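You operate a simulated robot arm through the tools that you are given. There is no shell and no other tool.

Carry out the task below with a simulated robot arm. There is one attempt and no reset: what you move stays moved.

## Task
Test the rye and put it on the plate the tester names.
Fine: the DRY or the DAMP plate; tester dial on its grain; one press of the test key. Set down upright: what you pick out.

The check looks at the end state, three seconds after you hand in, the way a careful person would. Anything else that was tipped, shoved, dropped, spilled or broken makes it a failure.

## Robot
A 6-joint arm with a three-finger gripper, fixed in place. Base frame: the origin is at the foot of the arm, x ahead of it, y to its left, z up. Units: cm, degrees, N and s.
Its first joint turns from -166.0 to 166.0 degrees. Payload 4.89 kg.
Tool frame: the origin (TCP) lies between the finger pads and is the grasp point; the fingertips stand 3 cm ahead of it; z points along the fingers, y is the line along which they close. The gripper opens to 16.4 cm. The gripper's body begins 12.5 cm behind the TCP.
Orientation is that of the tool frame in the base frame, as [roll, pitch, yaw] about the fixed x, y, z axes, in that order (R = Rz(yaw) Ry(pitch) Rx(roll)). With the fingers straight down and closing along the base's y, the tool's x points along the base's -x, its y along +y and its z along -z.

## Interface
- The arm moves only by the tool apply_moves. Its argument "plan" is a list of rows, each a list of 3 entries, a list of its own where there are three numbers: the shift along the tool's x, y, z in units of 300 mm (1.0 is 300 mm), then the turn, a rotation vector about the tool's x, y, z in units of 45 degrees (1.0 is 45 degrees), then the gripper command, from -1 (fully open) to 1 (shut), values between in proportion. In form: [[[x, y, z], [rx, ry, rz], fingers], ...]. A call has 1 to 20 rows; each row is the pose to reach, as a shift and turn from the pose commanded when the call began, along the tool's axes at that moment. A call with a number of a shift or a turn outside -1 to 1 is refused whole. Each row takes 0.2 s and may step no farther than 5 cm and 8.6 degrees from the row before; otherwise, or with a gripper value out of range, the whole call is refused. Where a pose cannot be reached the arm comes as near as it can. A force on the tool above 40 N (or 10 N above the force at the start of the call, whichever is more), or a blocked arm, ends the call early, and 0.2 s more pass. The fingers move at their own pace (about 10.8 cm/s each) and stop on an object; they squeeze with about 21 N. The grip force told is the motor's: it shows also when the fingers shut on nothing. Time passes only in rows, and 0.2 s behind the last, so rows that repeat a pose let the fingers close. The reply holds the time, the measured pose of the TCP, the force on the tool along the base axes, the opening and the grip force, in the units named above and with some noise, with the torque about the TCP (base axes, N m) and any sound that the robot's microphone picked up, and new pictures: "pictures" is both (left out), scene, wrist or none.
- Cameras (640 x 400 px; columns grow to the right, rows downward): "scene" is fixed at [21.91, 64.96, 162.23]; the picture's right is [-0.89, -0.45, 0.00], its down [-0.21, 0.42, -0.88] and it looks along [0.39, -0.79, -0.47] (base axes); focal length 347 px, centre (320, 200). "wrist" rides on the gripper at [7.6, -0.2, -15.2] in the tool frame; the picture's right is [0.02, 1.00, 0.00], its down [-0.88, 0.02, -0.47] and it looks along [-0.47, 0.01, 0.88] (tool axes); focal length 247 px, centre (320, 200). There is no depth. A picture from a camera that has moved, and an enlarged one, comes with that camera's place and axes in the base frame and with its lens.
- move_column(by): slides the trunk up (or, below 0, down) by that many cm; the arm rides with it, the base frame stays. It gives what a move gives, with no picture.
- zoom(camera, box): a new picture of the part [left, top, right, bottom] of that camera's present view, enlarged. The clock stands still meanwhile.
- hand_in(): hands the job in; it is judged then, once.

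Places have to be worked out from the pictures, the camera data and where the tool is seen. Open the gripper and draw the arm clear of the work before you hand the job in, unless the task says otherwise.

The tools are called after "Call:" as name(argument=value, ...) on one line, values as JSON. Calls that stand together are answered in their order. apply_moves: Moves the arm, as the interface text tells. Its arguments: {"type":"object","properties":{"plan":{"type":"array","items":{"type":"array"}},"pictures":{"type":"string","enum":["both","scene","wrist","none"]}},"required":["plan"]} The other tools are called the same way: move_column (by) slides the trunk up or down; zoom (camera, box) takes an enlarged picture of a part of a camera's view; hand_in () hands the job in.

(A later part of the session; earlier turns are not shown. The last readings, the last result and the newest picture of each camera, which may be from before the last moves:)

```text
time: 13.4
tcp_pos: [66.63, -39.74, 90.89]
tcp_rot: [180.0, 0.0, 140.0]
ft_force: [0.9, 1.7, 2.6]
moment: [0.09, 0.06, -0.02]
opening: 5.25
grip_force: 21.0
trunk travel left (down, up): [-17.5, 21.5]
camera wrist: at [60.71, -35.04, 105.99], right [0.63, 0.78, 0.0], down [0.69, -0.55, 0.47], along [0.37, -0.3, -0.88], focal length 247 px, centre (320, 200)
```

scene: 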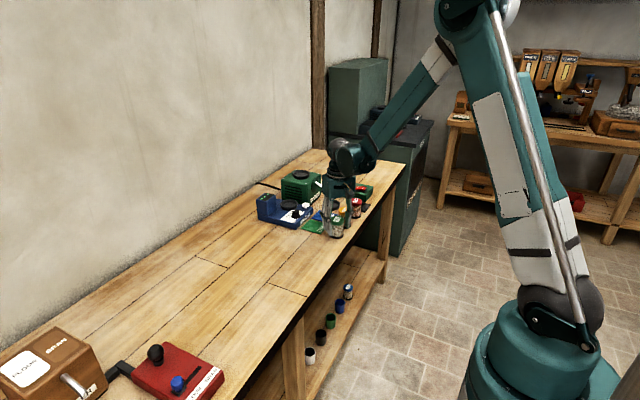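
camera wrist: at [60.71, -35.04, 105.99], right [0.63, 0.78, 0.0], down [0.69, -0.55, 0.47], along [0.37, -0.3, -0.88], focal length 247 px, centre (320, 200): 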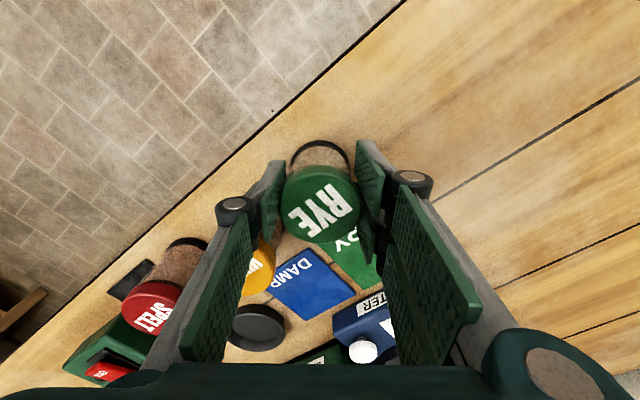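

The grip holds at 5.25 cm and 21 N. I lift straight up and check.

Call:
apply_moves(plan=[[[0, 0, -0.03], [0, 0, 0], 1], [[0, 0, -0.1], [0, 0, 0], 1], [[0, 0, -0.2], [0, 0, 0], 1], [[0, 0, -0.3], [0, 0, 0], 1], [[0, 0, -0.4], [0, 0, 0], 1], [[0, 0, -0.4], [0, 0, 0], 1]])

Call:
zoom(camera="scene", box=[298, 160, 378, 225])

```text
time: 14.8
tcp_pos: [66.72, -39.81, 102.9]
tcp_rot: [180.0, -0.1, 140.0]
ft_force: [0.4, -0.8, -2.7]
moment: [0.01, -0.02, 0.0]
opening: 5.26
grip_force: 20.6
trunk travel left (down, up): [-17.5, 21.5]
camera wrist: at [60.8, -35.05, 117.96], right [0.63, 0.78, 0.0], down [0.69, -0.55, 0.47], along [0.37, -0.3, -0.88], focal length 247 px, centre (320, 200)
```

scene: 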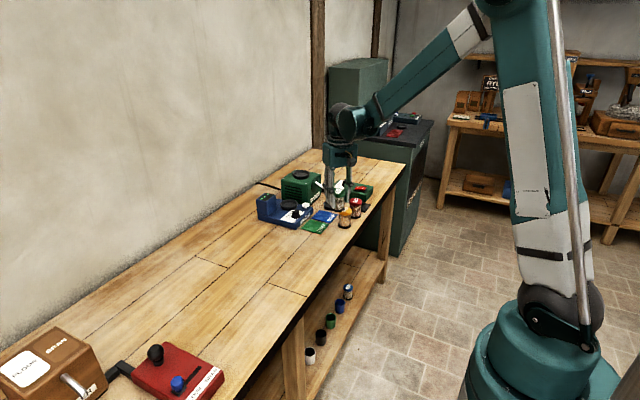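
wrist: 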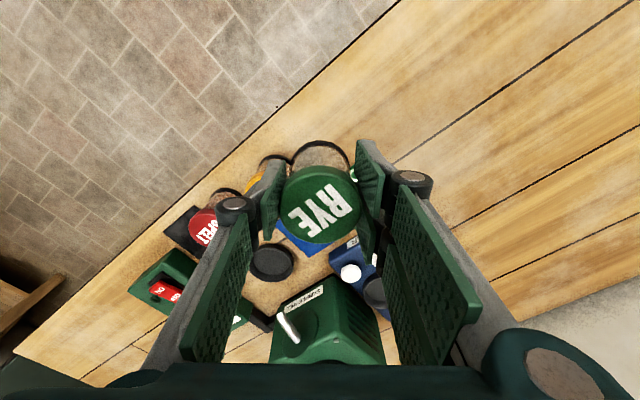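

```text
6.15 times, centred on (338, 192) of scene
camera zoom: at [21.91, 64.96, 162.23], right [-0.89, -0.45, 0.0], down [-0.21, 0.42, -0.88], along [0.39, -0.79, -0.47], focal length 2137 px, centre (209, 246)
```

zoom: 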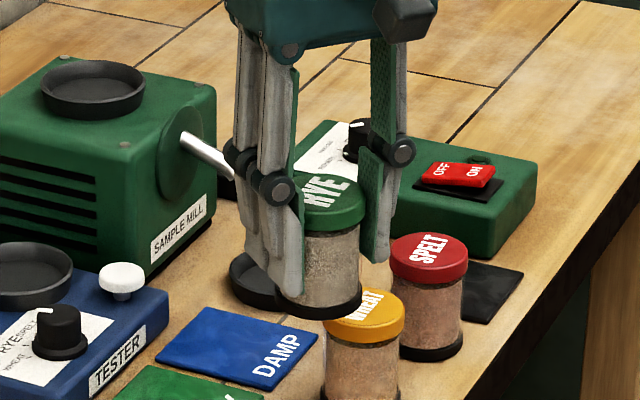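

The jar is lifted upright and clear. I carry it over the tester pan, with the target for the jar centre at about (92.6,-46.7).

Call:
apply_moves(plan=[[[-0.08, 0.037, -0.02], [0, 0, 0], 1], [[-0.2, 0.093, -0.02], [0, 0, 0], 1], [[-0.34, 0.157, -0.02], [0, 0, 0], 1], [[-0.48, 0.222, -0.02], [0, 0, 0], 1], [[-0.61, 0.283, -0.02], [0, 0, 0], 1], [[-0.72, 0.334, -0.02], [0, 0, 0], 1], [[-0.79, 0.366, -0.02], [0, 0, 0], 1], [[-0.816, 0.378, -0.02], [0, 0, 0], 1], [[-0.816, 0.378, -0.02], [0, 0, 0], 1]])

Call:
zoom(camera="scene", box=[250, 150, 346, 225])

Call:
zoom(camera="wrist", box=[200, 60, 440, 260])

```text
time: 16.8
tcp_pos: [92.78, -46.77, 103.62]
tcp_rot: [180.0, 0.0, 140.0]
ft_force: [1.5, -0.8, -3.0]
moment: [0.04, 0.08, 0.02]
opening: 5.22
grip_force: 20.8
trunk travel left (down, up): [-17.5, 21.5]
camera wrist: at [86.93, -42.16, 118.71], right [0.63, 0.78, 0.0], down [0.69, -0.55, 0.47], along [0.37, -0.3, -0.88], focal length 247 px, centre (320, 200)
```

scene: 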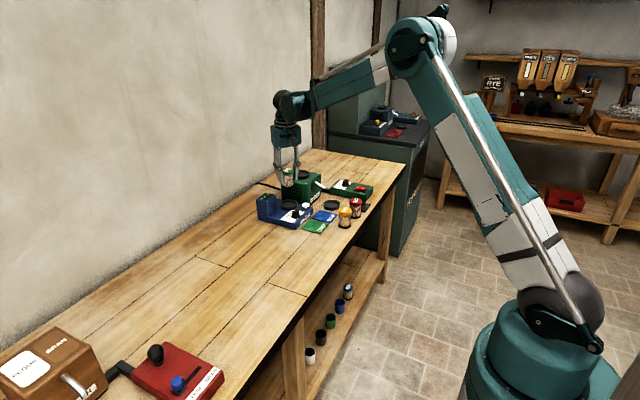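
wrist: 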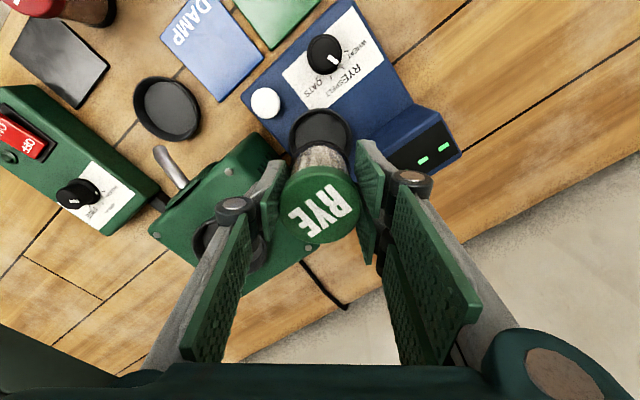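

```text
5.33 times, centred on (298, 188) of scene
camera zoom: at [21.91, 64.96, 162.23], right [-0.89, -0.45, 0.0], down [-0.21, 0.42, -0.88], along [0.39, -0.79, -0.47], focal length 1852 px, centre (437, 267)
```

zoom: 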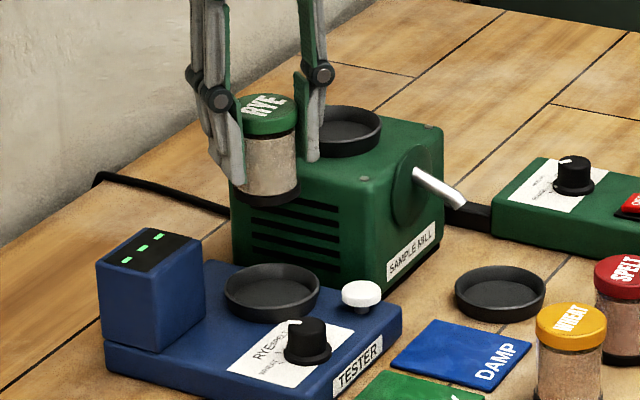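

```text
2.00 times, centred on (320, 160) of wrist
camera zoom: at [86.93, -42.16, 118.71], right [0.63, 0.78, 0.0], down [0.69, -0.55, 0.47], along [0.37, -0.3, -0.88], focal length 494 px, centre (320, 280)
```

zoom: 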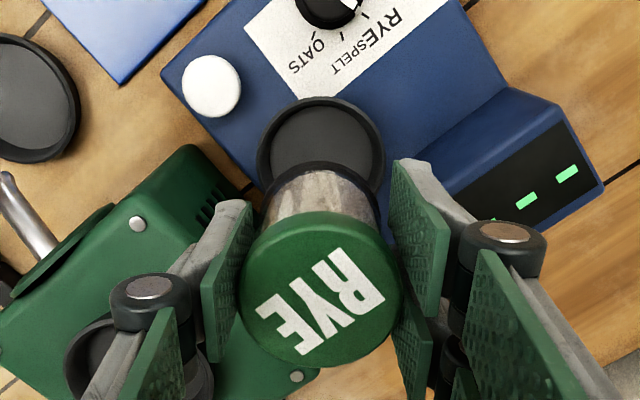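

The jar is aligned over the pan within about 0.2 cm in both views. I lower it to just above the pan.

Call:
apply_moves(plan=[[[0, 0, 0.08], [0, 0, 0], 1], [[0, 0, 0.16], [0, 0, 0], 1], [[0, 0, 0.22], [0, 0, 0], 1], [[0, 0, 0.26], [0, 0, 0], 1], [[0, 0, 0.26], [0, 0, 0], 1]])

Call:
zoom(camera="scene", box=[250, 165, 330, 225])

Call:
zoom(camera="wrist", box=[200, 60, 440, 260])

```text
time: 18.0
tcp_pos: [92.78, -46.8, 95.68]
tcp_rot: [179.9, -0.1, 140.0]
ft_force: [-0.3, 0.5, -2.6]
moment: [0.05, 0.02, -0.01]
opening: 5.22
grip_force: 21.3
trunk travel left (down, up): [-17.5, 21.5]
camera wrist: at [86.96, -42.08, 110.8], right [0.63, 0.78, 0.0], down [0.69, -0.55, 0.47], along [0.37, -0.3, -0.88], focal length 247 px, centre (320, 200)
```

scene: 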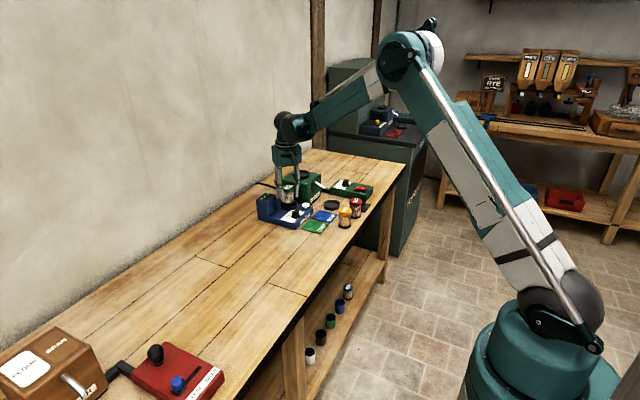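
wrist: 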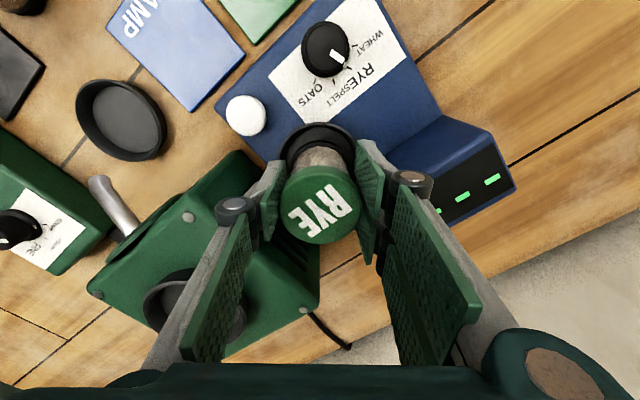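

```text
6.67 times, centred on (290, 195) of scene
camera zoom: at [21.91, 64.96, 162.23], right [-0.89, -0.45, 0.0], down [-0.21, 0.42, -0.88], along [0.39, -0.79, -0.47], focal length 2315 px, centre (520, 233)
```

zoom: 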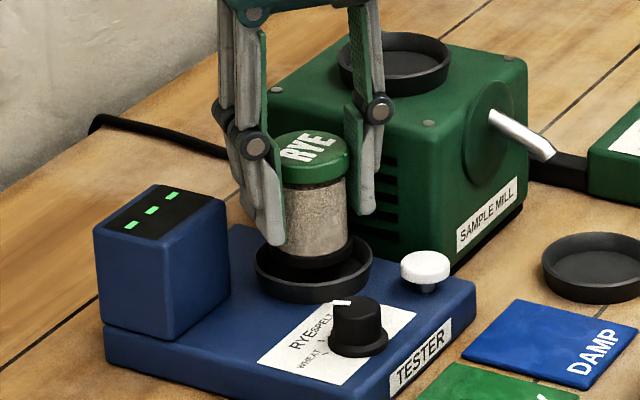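

```text
2.00 times, centred on (320, 160) of wrist
camera zoom: at [86.96, -42.08, 110.8], right [0.63, 0.78, 0.0], down [0.69, -0.55, 0.47], along [0.37, -0.3, -0.88], focal length 494 px, centre (320, 280)
```

zoom: 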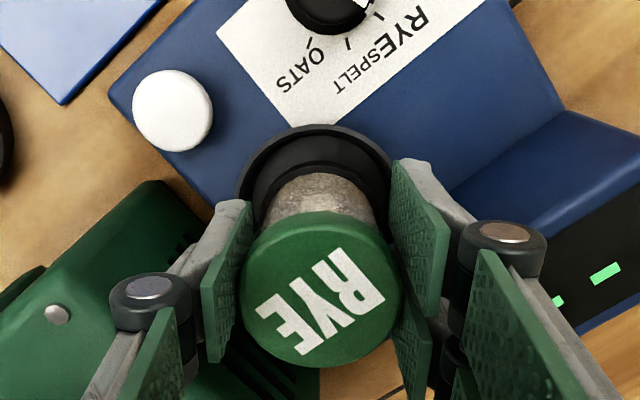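

The jar's base is centred in the pan in both views. I lower it slowly to contact.

Call:
apply_moves(plan=[[[0, 0, 0.012], [0, 0, 0], 1], [[0, 0, 0.024], [0, 0, 0], 1], [[0, 0, 0.034], [0, 0, 0], 1], [[0, 0, 0.034], [0, 0, 0], 1]], pictures="none")

Call:
zoom(camera="scene", box=[274, 185, 314, 215])

```text
time: 19.0
tcp_pos: [92.75, -46.79, 94.57]
tcp_rot: [-179.9, 0.0, 140.0]
ft_force: [-0.3, -1.1, -2.0]
moment: [0.0, 0.03, -0.01]
opening: 5.23
grip_force: 21.0
trunk travel left (down, up): [-17.5, 21.5]
```

```text
13.33 times, centred on (294, 200) of scene
camera zoom: at [21.91, 64.96, 162.23], right [-0.89, -0.45, 0.0], down [-0.21, 0.42, -0.88], along [0.39, -0.79, -0.47], focal length 4630 px, centre (667, 200)
```

zoom: 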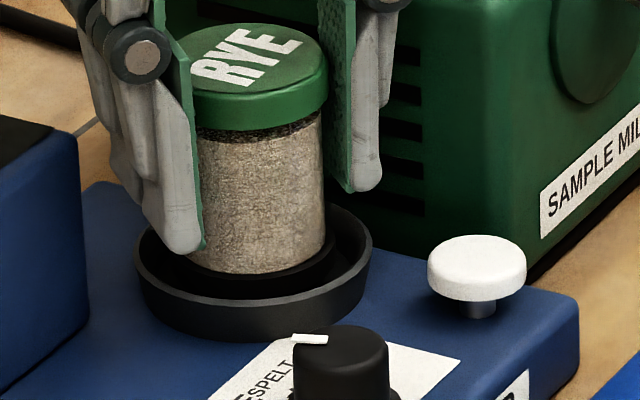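

There is no contact yet, so I continue in 0.1–0.2 cm steps.

Call:
apply_moves(plan=[[[0, 0, 0.005], [0, 0, 0], 1], [[0, 0, 0.01], [0, 0, 0], 1], [[0, 0, 0.01], [0, 0, 0], 1]], pictures="none")

```text
time: 19.8
tcp_pos: [92.83, -46.75, 94.25]
tcp_rot: [179.9, -0.1, 140.0]
ft_force: [-1.0, -0.2, -2.1]
moment: [-0.01, 0.04, 0.01]
opening: 5.24
grip_force: 21.3
trunk travel left (down, up): [-17.5, 21.5]
```

Still no contact at TCP z 94.25. I keep easing down.

Call:
apply_moves(plan=[[[0, 0, 0.005], [0, 0, 0], 1], [[0, 0, 0.008], [0, 0, 0], 1], [[0, 0, 0.008], [0, 0, 0], 1]], pictures="none")

Call:
zoom(camera="scene", box=[274, 185, 314, 215])

```text
time: 20.6
tcp_pos: [92.74, -46.73, 94.21]
tcp_rot: [180.0, 0.1, 140.0]
ft_force: [2.4, 1.4, 15.7]
moment: [-0.01, -0.11, 0.15]
opening: 5.27
grip_force: 21.1
trunk travel left (down, up): [-17.5, 21.5]
```

```text
13.33 times, centred on (294, 200) of scene
camera zoom: at [21.91, 64.96, 162.23], right [-0.89, -0.45, 0.0], down [-0.21, 0.42, -0.88], along [0.39, -0.79, -0.47], focal length 4630 px, centre (667, 200)
```

zoom: 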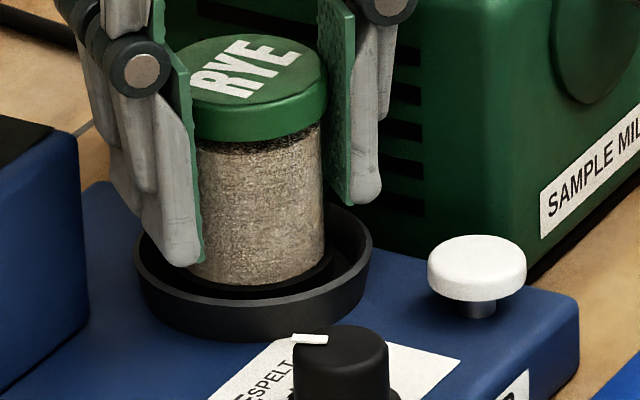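

Contact at 15.7 N, so the jar stands on the pan floor. I ease up 0.1 cm, open to about 7.2 cm and rise straight up.

Call:
apply_moves(plan=[[[0, 0, -0.004], [0, 0, 0], 1], [[0, 0, -0.004], [0, 0, 0], 0.25], [[0, 0, -0.004], [0, 0, 0], 0.12], [[0, 0, -0.004], [0, 0, 0], 0.12], [[0, 0, -0.05], [0, 0, 0], 0.12], [[0, 0, -0.14], [0, 0, 0], 0.12], [[0, 0, -0.26], [0, 0, 0], 0.12], [[0, 0, -0.36], [0, 0, 0], 0.12], [[0, 0, -0.36], [0, 0, 0], 0.12]])

Call:
zoom(camera="scene", box=[250, 175, 330, 225])

Call:
zoom(camera="wrist", box=[200, 30, 440, 180])

```text
time: 22.6
tcp_pos: [92.62, -46.91, 104.89]
tcp_rot: [-179.9, 0.0, 140.0]
ft_force: [-0.4, -0.1, 0.4]
moment: [-0.01, -0.01, -0.02]
opening: 7.21
grip_force: 0.1
trunk travel left (down, up): [-17.5, 21.5]
camera wrist: at [86.79, -42.07, 120.04], right [0.63, 0.78, 0.0], down [0.69, -0.55, 0.47], along [0.37, -0.3, -0.88], focal length 247 px, centre (320, 200)
```

scene: 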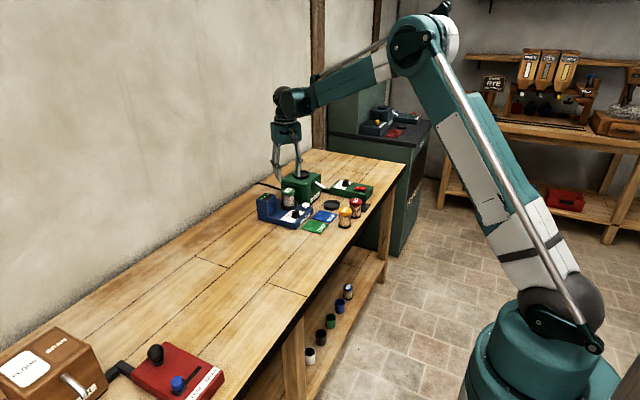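
wrist: 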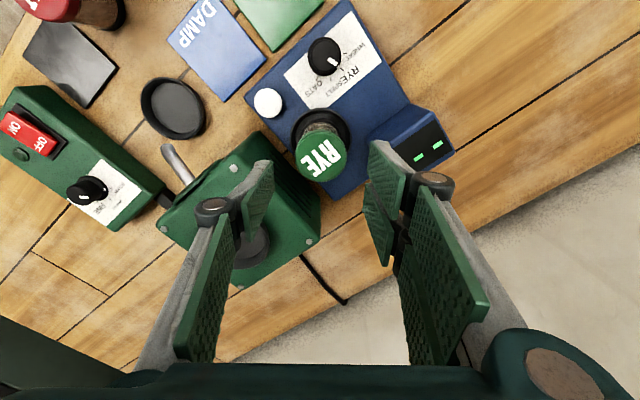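

```text
8.00 times, centred on (290, 200) of scene
camera zoom: at [21.91, 64.96, 162.23], right [-0.89, -0.45, 0.0], down [-0.21, 0.42, -0.88], along [0.39, -0.79, -0.47], focal length 2778 px, centre (560, 200)
```

zoom: 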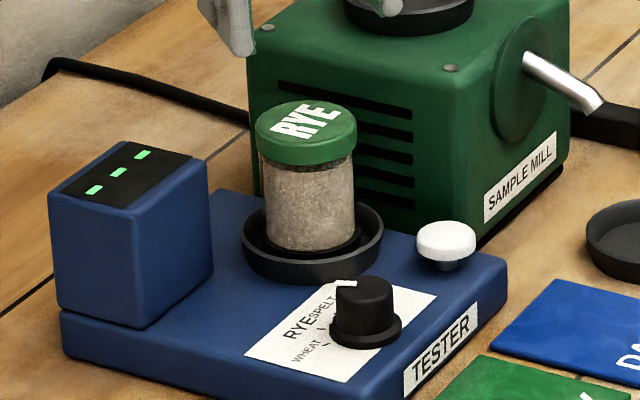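

```text
2.67 times, centred on (320, 105) of wrist
camera zoom: at [86.79, -42.07, 120.04], right [0.63, 0.78, 0.0], down [0.69, -0.55, 0.47], along [0.37, -0.3, -0.88], focal length 659 px, centre (320, 453)
```

zoom: 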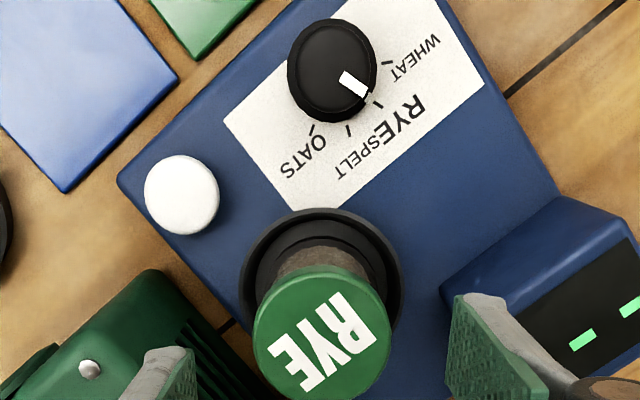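

The jar stands upright in the pan and the key's top is at about (85.6,-48.75,90.3). I move over the key, turn to yaw 185° to stay clear of the jar, and close the fingers.

Call:
apply_moves(plan=[[[0.023, -0.033, 0], [0, 0, -0.1667], 0.3], [[0.047, -0.066, 0], [0, 0, -0.3333], 0.6], [[0.07, -0.098, 0], [0, 0, -0.5], 1], [[0.093, -0.131, 0], [0, 0, -0.6667], 1], [[0.117, -0.164, 0], [0, 0, -0.8333], 1], [[0.14, -0.197, 0], [0, 0, -1.0], 1], [[0.14, -0.197, 0], [0, 0, -1.0], 1]])

Call:
zoom(camera="scene", box=[250, 165, 346, 225])

Call:
zoom(camera="wrist", box=[200, 60, 440, 210])

```text
time: 24.2
tcp_pos: [85.81, -48.72, 104.76]
tcp_rot: [179.9, 0.0, -174.9]
ft_force: [0.8, 0.3, -0.1]
moment: [-0.01, -0.03, 0.01]
opening: 0.0
grip_force: 21.4
trunk travel left (down, up): [-17.5, 21.5]
camera wrist: at [78.27, -49.58, 119.98], right [-0.11, 0.99, 0.0], down [0.88, 0.1, 0.47], along [0.47, 0.05, -0.88], focal length 247 px, centre (320, 200)
```

scene: 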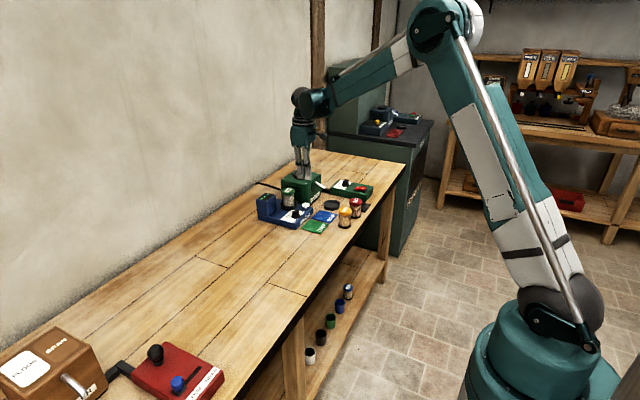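
wrist: 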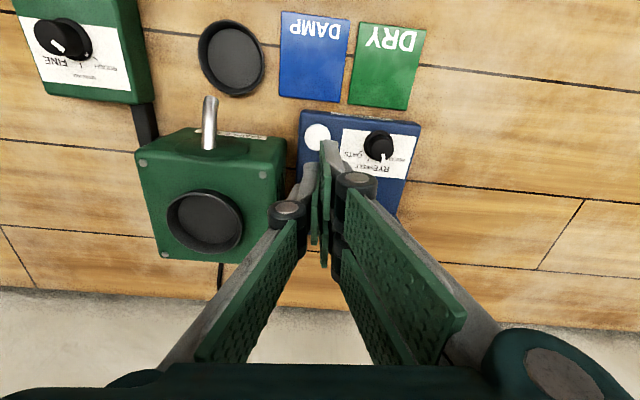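

```text
6.67 times, centred on (298, 195) of scene
camera zoom: at [21.91, 64.96, 162.23], right [-0.89, -0.45, 0.0], down [-0.21, 0.42, -0.88], along [0.39, -0.79, -0.47], focal length 2315 px, centre (467, 233)
```

zoom: 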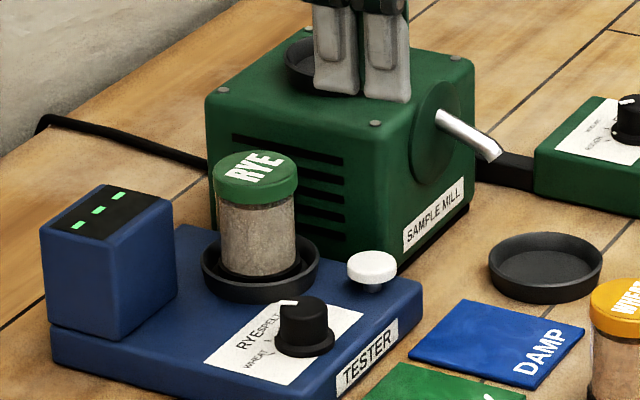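

```text
2.67 times, centred on (320, 135) of wrist
camera zoom: at [78.27, -49.58, 119.98], right [-0.11, 0.99, 0.0], down [0.88, 0.1, 0.47], along [0.47, 0.05, -0.88], focal length 659 px, centre (320, 373)
```

zoom: 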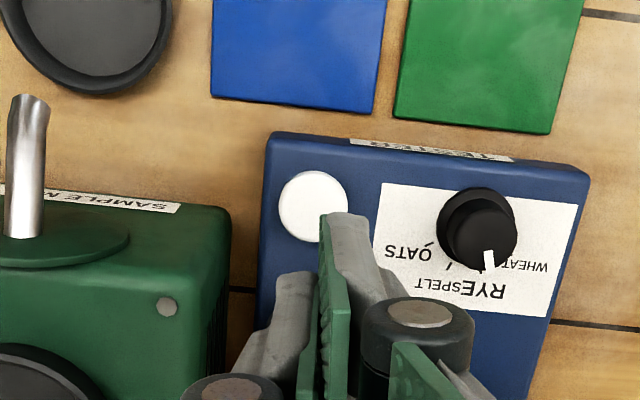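

I'm above the key. I descend to about 1 cm above it with a small (-0.2,-0.2) cm correction, then check.

Call:
apply_moves(plan=[[[0.007, -0.006, 0.08], [0, 0, 0], 1], [[0.007, -0.006, 0.17], [0, 0, 0], 1], [[0.007, -0.006, 0.26], [0, 0, 0], 1], [[0.007, -0.006, 0.31], [0, 0, 0], 1], [[0.007, -0.006, 0.34], [0, 0, 0], 1], [[0.007, -0.006, 0.34], [0, 0, 0], 1]])

Call:
zoom(camera="scene", box=[274, 180, 330, 220])

Call:
zoom(camera="wrist", box=[240, 80, 400, 200])

```text
time: 25.6
tcp_pos: [85.58, -48.91, 94.6]
tcp_rot: [179.9, 0.0, -175.0]
ft_force: [0.2, 0.0, -0.5]
moment: [0.0, 0.03, -0.03]
opening: 0.0
grip_force: 21.3
trunk travel left (down, up): [-17.5, 21.5]
camera wrist: at [78.05, -49.79, 109.86], right [-0.11, 0.99, 0.0], down [0.88, 0.09, 0.47], along [0.47, 0.05, -0.88], focal length 247 px, centre (320, 200)
```

scene: 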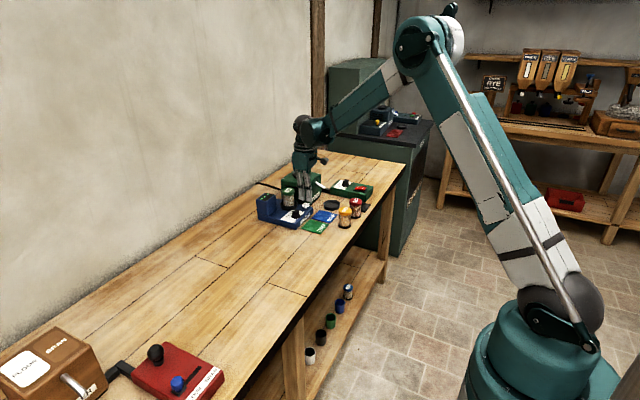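
wrist: 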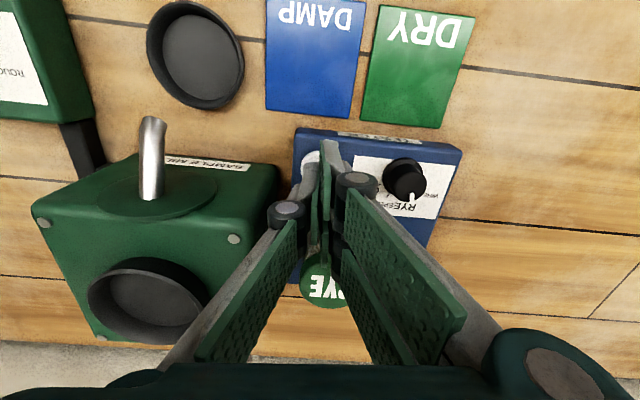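

```text
10.00 times, centred on (302, 200) of scene
camera zoom: at [21.91, 64.96, 162.23], right [-0.89, -0.45, 0.0], down [-0.21, 0.42, -0.88], along [0.39, -0.79, -0.47], focal length 3472 px, centre (500, 200)
```

zoom: 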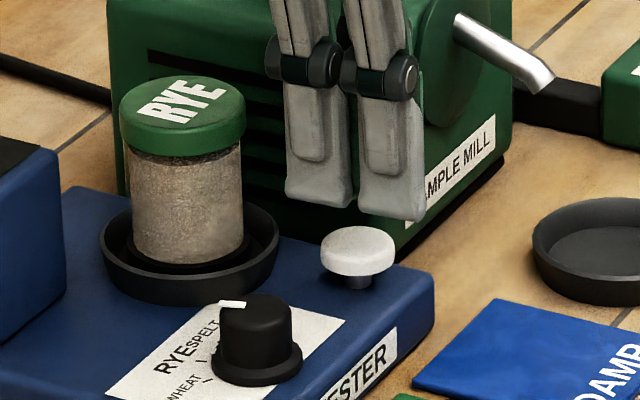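

```text
3.33 times, centred on (320, 140) of wrist
camera zoom: at [78.05, -49.79, 109.86], right [-0.11, 0.99, 0.0], down [0.88, 0.09, 0.47], along [0.47, 0.05, -0.88], focal length 823 px, centre (320, 400)
```

zoom: 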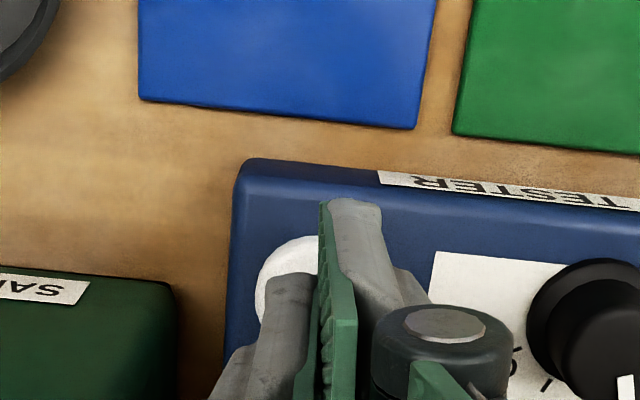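

The closed fingertips are centred over the key, about 1.3 cm above it. I press once in small steps, with no picture, so I can react to the force and any sound.

Call:
apply_moves(plan=[[[0, 0, 0.02], [0, 0, 0], 1], [[0, 0, 0.035], [0, 0, 0], 1], [[0, 0, 0.043], [0, 0, 0], 1], [[0, 0, 0.049], [0, 0, 0], 1], [[0, 0, 0.055], [0, 0, 0], 1], [[0, 0, 0.06], [0, 0, 0], 1]], pictures="scene")

Call:
zoom(camera="scene", box=[250, 180, 330, 230])

```text
time: 27.0
tcp_pos: [85.47, -48.93, 92.86]
tcp_rot: [179.8, 0.0, -175.0]
ft_force: [-0.1, -0.1, 0.6]
moment: [0.01, -0.02, -0.02]
opening: 0.0
grip_force: 20.2
trunk travel left (down, up): [-17.5, 21.5]
```

scene: 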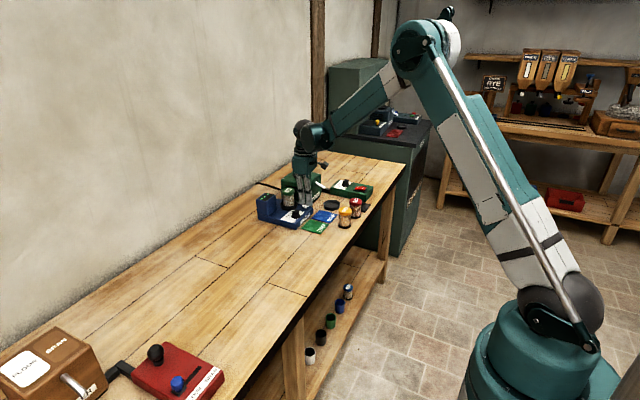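

```text
8.00 times, centred on (290, 205) of scene
camera zoom: at [21.91, 64.96, 162.23], right [-0.89, -0.45, 0.0], down [-0.21, 0.42, -0.88], along [0.39, -0.79, -0.47], focal length 2778 px, centre (560, 160)
```

zoom: 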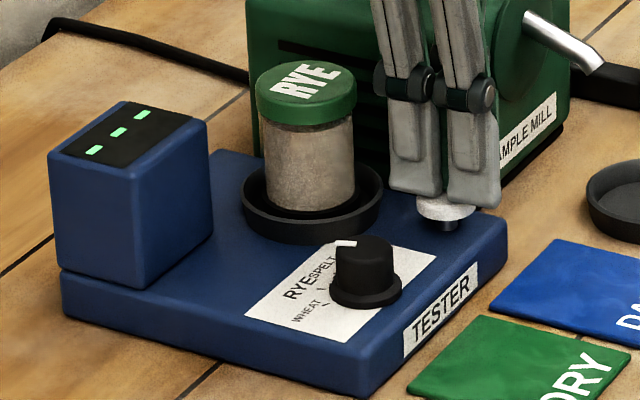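

There is no contact force yet and the tips look just at the cap. I continue down in fine steps.

Call:
apply_moves(plan=[[[0, 0, 0.005], [0, 0, 0], 1], [[0, 0, 0.009], [0, 0, 0], 1], [[0, 0, 0.013], [0, 0, 0], 1]], pictures="none")

Call:
zoom(camera="scene", box=[254, 180, 326, 225])

```text
time: 27.8
tcp_pos: [85.43, -48.84, 92.49]
tcp_rot: [179.9, 0.1, -175.2]
ft_force: [0.0, -1.5, 1.9]
moment: [-0.03, 0.01, -0.01]
opening: 0.0
grip_force: 21.2
trunk travel left (down, up): [-17.5, 21.5]
```

```text
8.89 times, centred on (290, 202) of scene
camera zoom: at [21.91, 64.96, 162.23], right [-0.89, -0.45, 0.0], down [-0.21, 0.42, -0.88], along [0.39, -0.79, -0.47], focal length 3086 px, centre (587, 178)
```

zoom: 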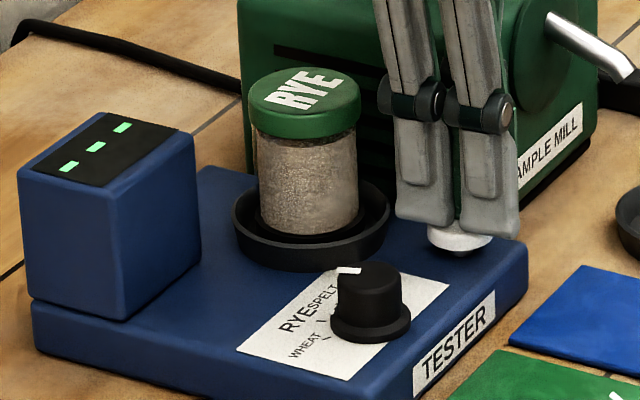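

The key is now being pushed in with about 2 N of spring force. I continue a little further.

Call:
apply_moves(plan=[[[0, 0, 0.003], [0, 0, 0], 1], [[0, 0, 0.006], [0, 0, 0], 1], [[0, 0, 0.006], [0, 0, 0], 1]], pictures="none")

Call:
zoom(camera="scene", box=[254, 180, 326, 225])

```text
time: 28.6
tcp_pos: [85.55, -48.71, 92.25]
tcp_rot: [180.0, 0.0, -175.0]
ft_force: [0.2, 0.3, 1.7]
moment: [0.01, 0.0, 0.04]
opening: 0.01
grip_force: 21.0
trunk travel left (down, up): [-17.5, 21.5]
heard: click
```

```text
8.89 times, centred on (290, 202) of scene
camera zoom: at [21.91, 64.96, 162.23], right [-0.89, -0.45, 0.0], down [-0.21, 0.42, -0.88], along [0.39, -0.79, -0.47], focal length 3086 px, centre (587, 178)
```

zoom: 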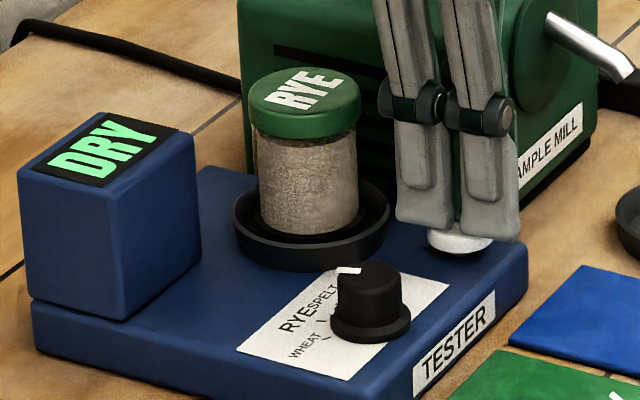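

A click was heard and the display reads DRY. I retreat straight up.

Call:
apply_moves(plan=[[[0, 0, -0.04], [0, 0, 0], 1], [[0, 0, -0.12], [0, 0, 0], 1], [[0, 0, -0.22], [0, 0, 0], 1], [[0, 0, -0.32], [0, 0, 0], 1], [[0, 0, -0.43], [0, 0, 0], 1], [[0, 0, -0.43], [0, 0, 0], 1]], pictures="scene")

Call:
zoom(camera="scene", box=[250, 175, 330, 225])

```text
time: 30.0
tcp_pos: [85.56, -48.87, 105.36]
tcp_rot: [179.9, -0.1, -175.0]
ft_force: [-0.2, -0.1, 0.7]
moment: [-0.05, -0.05, 0.02]
opening: 0.0
grip_force: 20.2
trunk travel left (down, up): [-17.5, 21.5]
```

scene: 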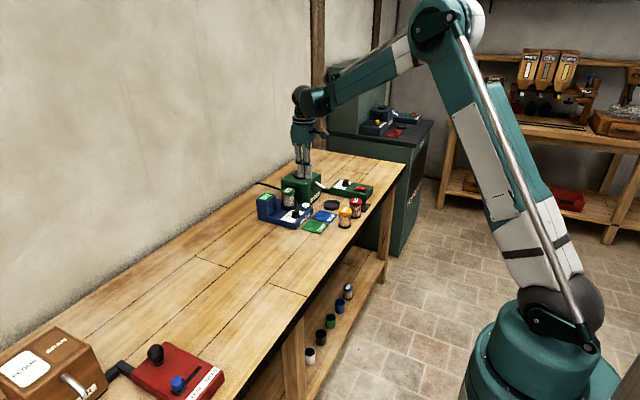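

```text
8.00 times, centred on (290, 200) of scene
camera zoom: at [21.91, 64.96, 162.23], right [-0.89, -0.45, 0.0], down [-0.21, 0.42, -0.88], along [0.39, -0.79, -0.47], focal length 2778 px, centre (560, 200)
```

zoom: 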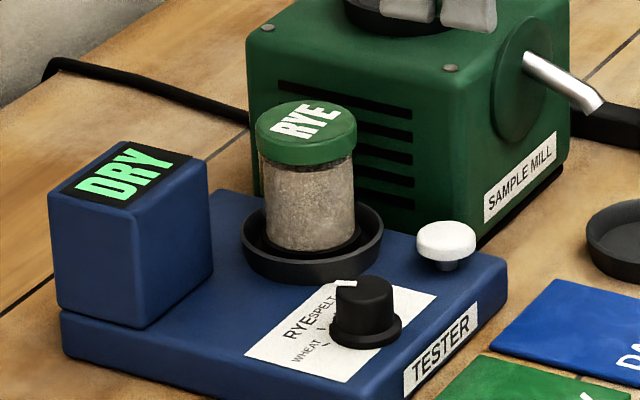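

The display stays at DRY and everything is in place. I return above the jar at yaw 140° with the fingers open.

Call:
apply_moves(plan=[[[-0.041, 0.008, 0], [0, 0, 0.1667], 0.6], [[-0.082, 0.016, 0], [0, 0, 0.3333], 0.3], [[-0.123, 0.024, 0], [0, 0, 0.5], 0.12], [[-0.163, 0.031, 0], [0, 0, 0.6667], 0.12], [[-0.204, 0.039, 0], [0, 0, 0.8333], 0.12], [[-0.245, 0.047, 0], [0, 0, 1.0], 0.12], [[-0.245, 0.047, 0], [0, 0, 1.0], 0.12]])

Call:
zoom(camera="wrist", box=[200, 60, 440, 210])

```text
time: 31.6
tcp_pos: [92.82, -46.82, 105.2]
tcp_rot: [180.0, -0.1, 139.9]
ft_force: [0.1, 0.1, 0.1]
moment: [0.02, 0.01, 0.01]
opening: 7.21
grip_force: 0.0
trunk travel left (down, up): [-17.5, 21.5]
camera wrist: at [86.97, -42.04, 120.37], right [0.63, 0.78, 0.0], down [0.69, -0.55, 0.47], along [0.37, -0.3, -0.88], focal length 247 px, centre (320, 200)
```

scene: 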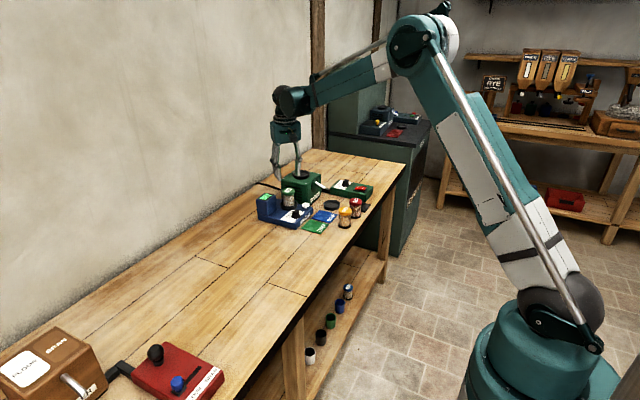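
wrist: 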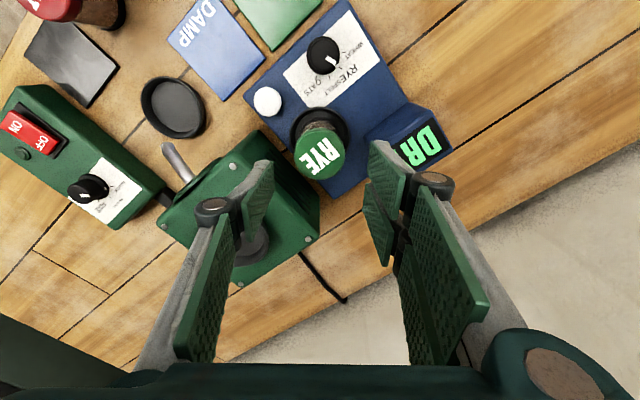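

```text
2.67 times, centred on (320, 135) of wrist
camera zoom: at [86.97, -42.04, 120.37], right [0.63, 0.78, 0.0], down [0.69, -0.55, 0.47], along [0.37, -0.3, -0.88], focal length 659 px, centre (320, 373)
```

zoom: 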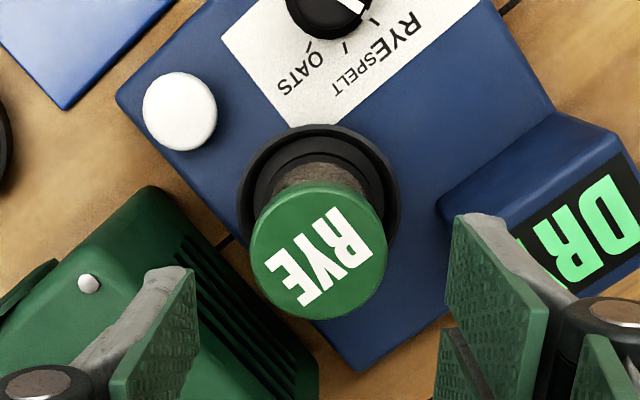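

The jar sits as I left it. I descend around it to the previous height and grip.

Call:
apply_moves(plan=[[[0, 0, 0.1], [0, 0, 0], 0.12], [[0, 0, 0.2], [0, 0, 0], 0.12], [[0, 0, 0.28], [0, 0, 0], 0.12], [[0, 0, 0.33], [0, 0, 0], 0.12], [[0, 0, 0.358], [0, 0, 0], 0.12], [[0, 0, 0.358], [0, 0, 0], 0.12], [[0, 0, 0.358], [0, 0, 0], 0.4], [[0, 0, 0.358], [0, 0, 0], 1], [[0, 0, 0.358], [0, 0, 0], 1], [[0, 0, 0.358], [0, 0, 0], 1]])

Call:
zoom(camera="scene", box=[250, 175, 330, 225])

```text
time: 33.8
tcp_pos: [92.77, -46.7, 94.5]
tcp_rot: [179.9, -0.1, 140.0]
ft_force: [-0.3, 0.0, 0.8]
moment: [0.02, 0.03, 0.02]
opening: 5.25
grip_force: 20.5
trunk travel left (down, up): [-17.5, 21.5]
camera wrist: at [86.9, -42.02, 109.62], right [0.63, 0.78, 0.0], down [0.69, -0.55, 0.47], along [0.37, -0.3, -0.88], focal length 247 px, centre (320, 200)
```

scene: 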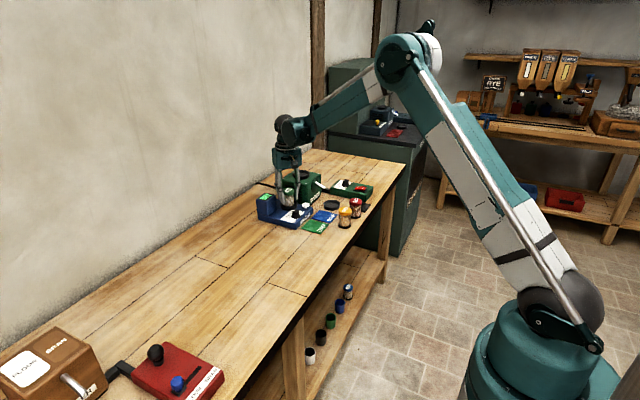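
wrist: 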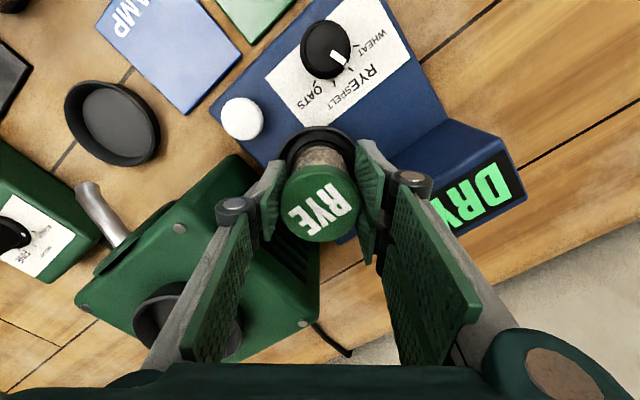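

```text
8.00 times, centred on (290, 200) of scene
camera zoom: at [21.91, 64.96, 162.23], right [-0.89, -0.45, 0.0], down [-0.21, 0.42, -0.88], along [0.39, -0.79, -0.47], focal length 2778 px, centre (560, 200)
```

zoom: 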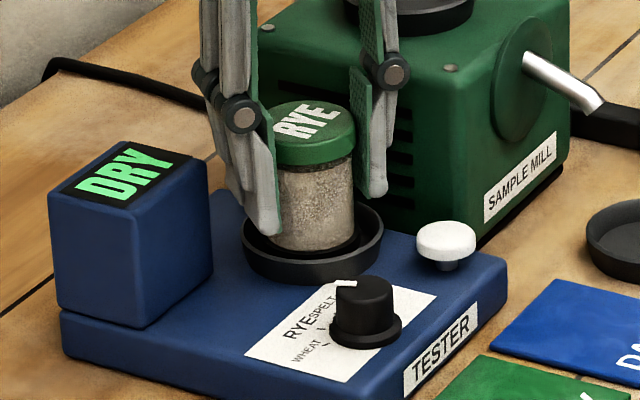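

The jar is gripped again. The DRY plate's centre works out at about (77.05,-41.45), and I aim for (76.3,-41.5) to keep the fingers clear of the tester's front edge. First I lift straight up.

Call:
apply_moves(plan=[[[0, 0, -0.03], [0, 0, 0], 1], [[0, 0, -0.1], [0, 0, 0], 1], [[0, 0, -0.2], [0, 0, 0], 1], [[0, 0, -0.3], [0, 0, 0], 1], [[0, 0, -0.3], [0, 0, 0], 1]], pictures="none")

Call:
zoom(camera="scene", box=[250, 160, 346, 220])

```text
time: 35.0
tcp_pos: [92.74, -46.85, 103.35]
tcp_rot: [180.0, 0.0, 140.0]
ft_force: [-0.9, -0.5, -1.7]
moment: [-0.05, -0.08, -0.01]
opening: 5.22
grip_force: 21.4
trunk travel left (down, up): [-17.5, 21.5]
```

```text
6.67 times, centred on (298, 190) of scene
camera zoom: at [21.91, 64.96, 162.23], right [-0.89, -0.45, 0.0], down [-0.21, 0.42, -0.88], along [0.39, -0.79, -0.47], focal length 2315 px, centre (467, 267)
```

zoom: 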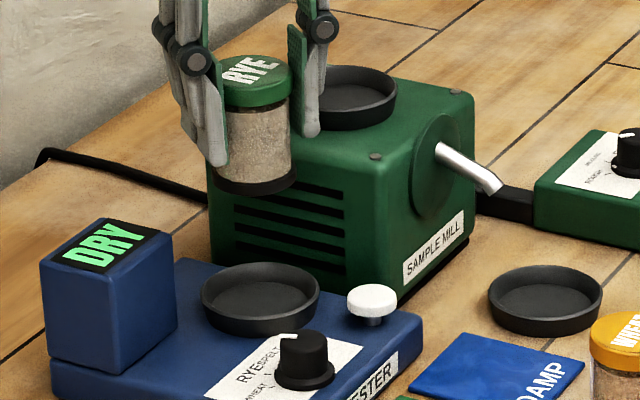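

The jar is lifted clean and the pan is undisturbed. I carry it over the DRY plate.

Call:
apply_moves(plan=[[[0.06, -0.024, 0], [0, 0, 0], 1], [[0.17, -0.069, 0], [0, 0, 0], 1], [[0.3, -0.121, 0], [0, 0, 0], 1], [[0.42, -0.169, 0], [0, 0, 0], 1], [[0.5, -0.202, 0], [0, 0, 0], 1], [[0.533, -0.215, 0], [0, 0, 0], 1], [[0.533, -0.215, 0], [0, 0, 0], 1]])

Call:
zoom(camera="wrist", box=[200, 60, 440, 210])

Call:
zoom(camera="scene", box=[274, 165, 370, 240])

```text
time: 36.6
tcp_pos: [76.44, -41.39, 103.32]
tcp_rot: [-180.0, -0.1, 140.0]
ft_force: [-0.3, 0.0, -2.1]
moment: [0.01, -0.06, -0.02]
opening: 5.22
grip_force: 21.1
trunk travel left (down, up): [-17.5, 21.5]
camera wrist: at [70.44, -36.77, 118.58], right [0.63, 0.78, 0.0], down [0.69, -0.55, 0.47], along [0.37, -0.3, -0.88], focal length 247 px, centre (320, 200)
```

scene: 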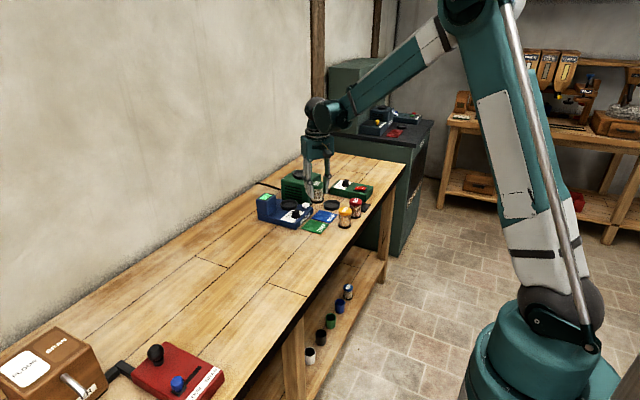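
wrist: 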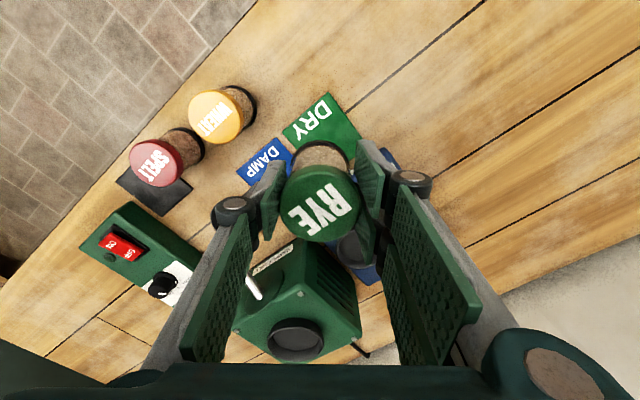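

```text
2.67 times, centred on (320, 135) of wrist
camera zoom: at [70.44, -36.77, 118.58], right [0.63, 0.78, 0.0], down [0.69, -0.55, 0.47], along [0.37, -0.3, -0.88], focal length 659 px, centre (320, 373)
```

zoom: 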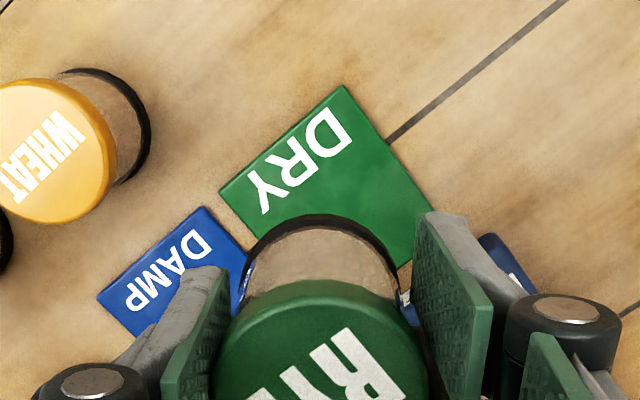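

```text
5.33 times, centred on (322, 202) of scene
camera zoom: at [21.91, 64.96, 162.23], right [-0.89, -0.45, 0.0], down [-0.21, 0.42, -0.88], along [0.39, -0.79, -0.47], focal length 1852 px, centre (309, 187)
```

zoom: 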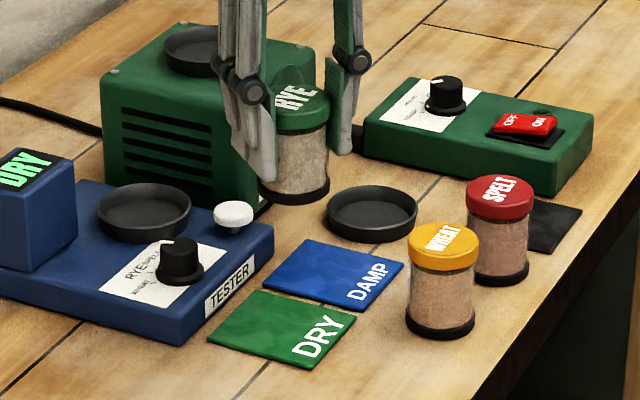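

The plate spans x 73.1–80.5 and y -45.3 to -37.5, and the jar is over its centre. I lower the jar to about 1 cm above the plate.

Call:
apply_moves(plan=[[[0, 0, 0.1], [0, 0, 0], 1], [[0, 0, 0.2], [0, 0, 0], 1], [[0, 0, 0.28], [0, 0, 0], 1], [[0, 0, 0.33], [0, 0, 0], 1], [[0, 0, 0.35], [0, 0, 0], 1], [[0, 0, 0.35], [0, 0, 0], 1]])

Call:
zoom(camera="scene", box=[282, 185, 362, 240])

Call:
zoom(camera="wrist", box=[200, 60, 440, 260])

```text
time: 38.0
tcp_pos: [76.32, -41.49, 93.04]
tcp_rot: [179.9, 0.0, 140.0]
ft_force: [0.0, -0.4, -1.8]
moment: [0.05, 0.02, 0.04]
opening: 5.23
grip_force: 20.8
trunk travel left (down, up): [-17.5, 21.5]
camera wrist: at [70.44, -36.75, 108.14], right [0.63, 0.78, 0.0], down [0.69, -0.55, 0.47], along [0.37, -0.3, -0.88], focal length 247 px, centre (320, 200)
```

scene: 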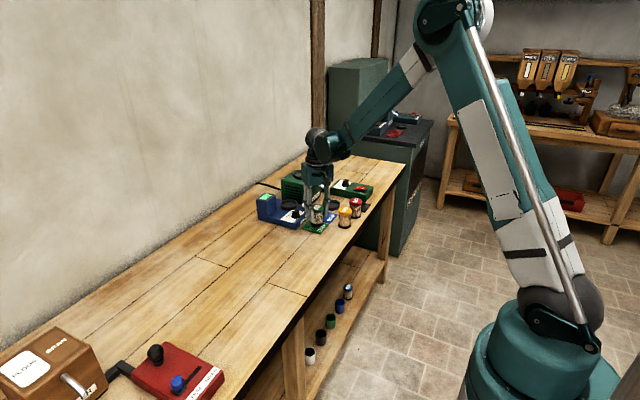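
wrist: 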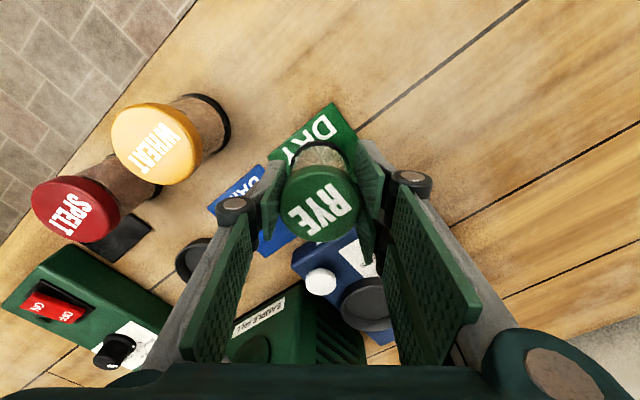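

```text
7.27 times, centred on (322, 212) of scene
camera zoom: at [21.91, 64.96, 162.23], right [-0.89, -0.45, 0.0], down [-0.21, 0.42, -0.88], along [0.39, -0.79, -0.47], focal length 2525 px, centre (306, 109)
```

zoom: 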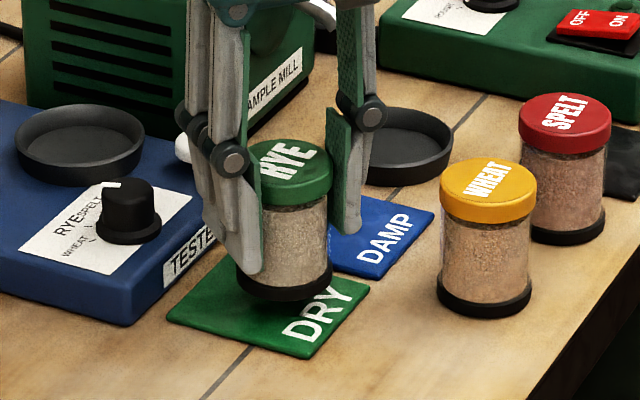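

```text
2.00 times, centred on (320, 160) of wrist
camera zoom: at [70.44, -36.75, 108.14], right [0.63, 0.78, 0.0], down [0.69, -0.55, 0.47], along [0.37, -0.3, -0.88], focal length 494 px, centre (320, 280)
```

zoom: 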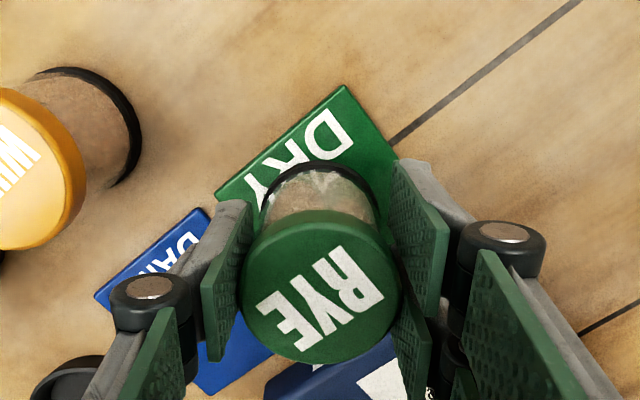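

The jar is well within the DRY plate. I shift slightly toward its centre and ease down.

Call:
apply_moves(plan=[[[-0.003, 0.01, 0.005], [0, 0, 0], 1], [[-0.003, 0.01, 0.017], [0, 0, 0], 1], [[-0.003, 0.01, 0.027], [0, 0, 0], 1], [[-0.003, 0.01, 0.033], [0, 0, 0], 1], [[-0.003, 0.01, 0.033], [0, 0, 0], 1]], pictures="none")

Call:
zoom(camera="scene", box=[298, 200, 338, 230])

```text
time: 39.2
tcp_pos: [76.51, -41.34, 91.98]
tcp_rot: [-180.0, -0.1, 140.0]
ft_force: [-0.9, -1.0, -2.5]
moment: [-0.04, 0.02, 0.0]
opening: 5.23
grip_force: 21.3
trunk travel left (down, up): [-17.5, 21.5]
```

```text
13.33 times, centred on (318, 215) of scene
camera zoom: at [21.91, 64.96, 162.23], right [-0.89, -0.45, 0.0], down [-0.21, 0.42, -0.88], along [0.39, -0.79, -0.47], focal length 4630 px, centre (347, 0)
```

zoom: 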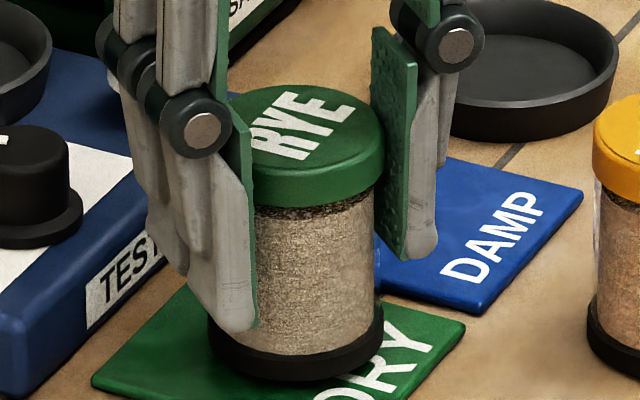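

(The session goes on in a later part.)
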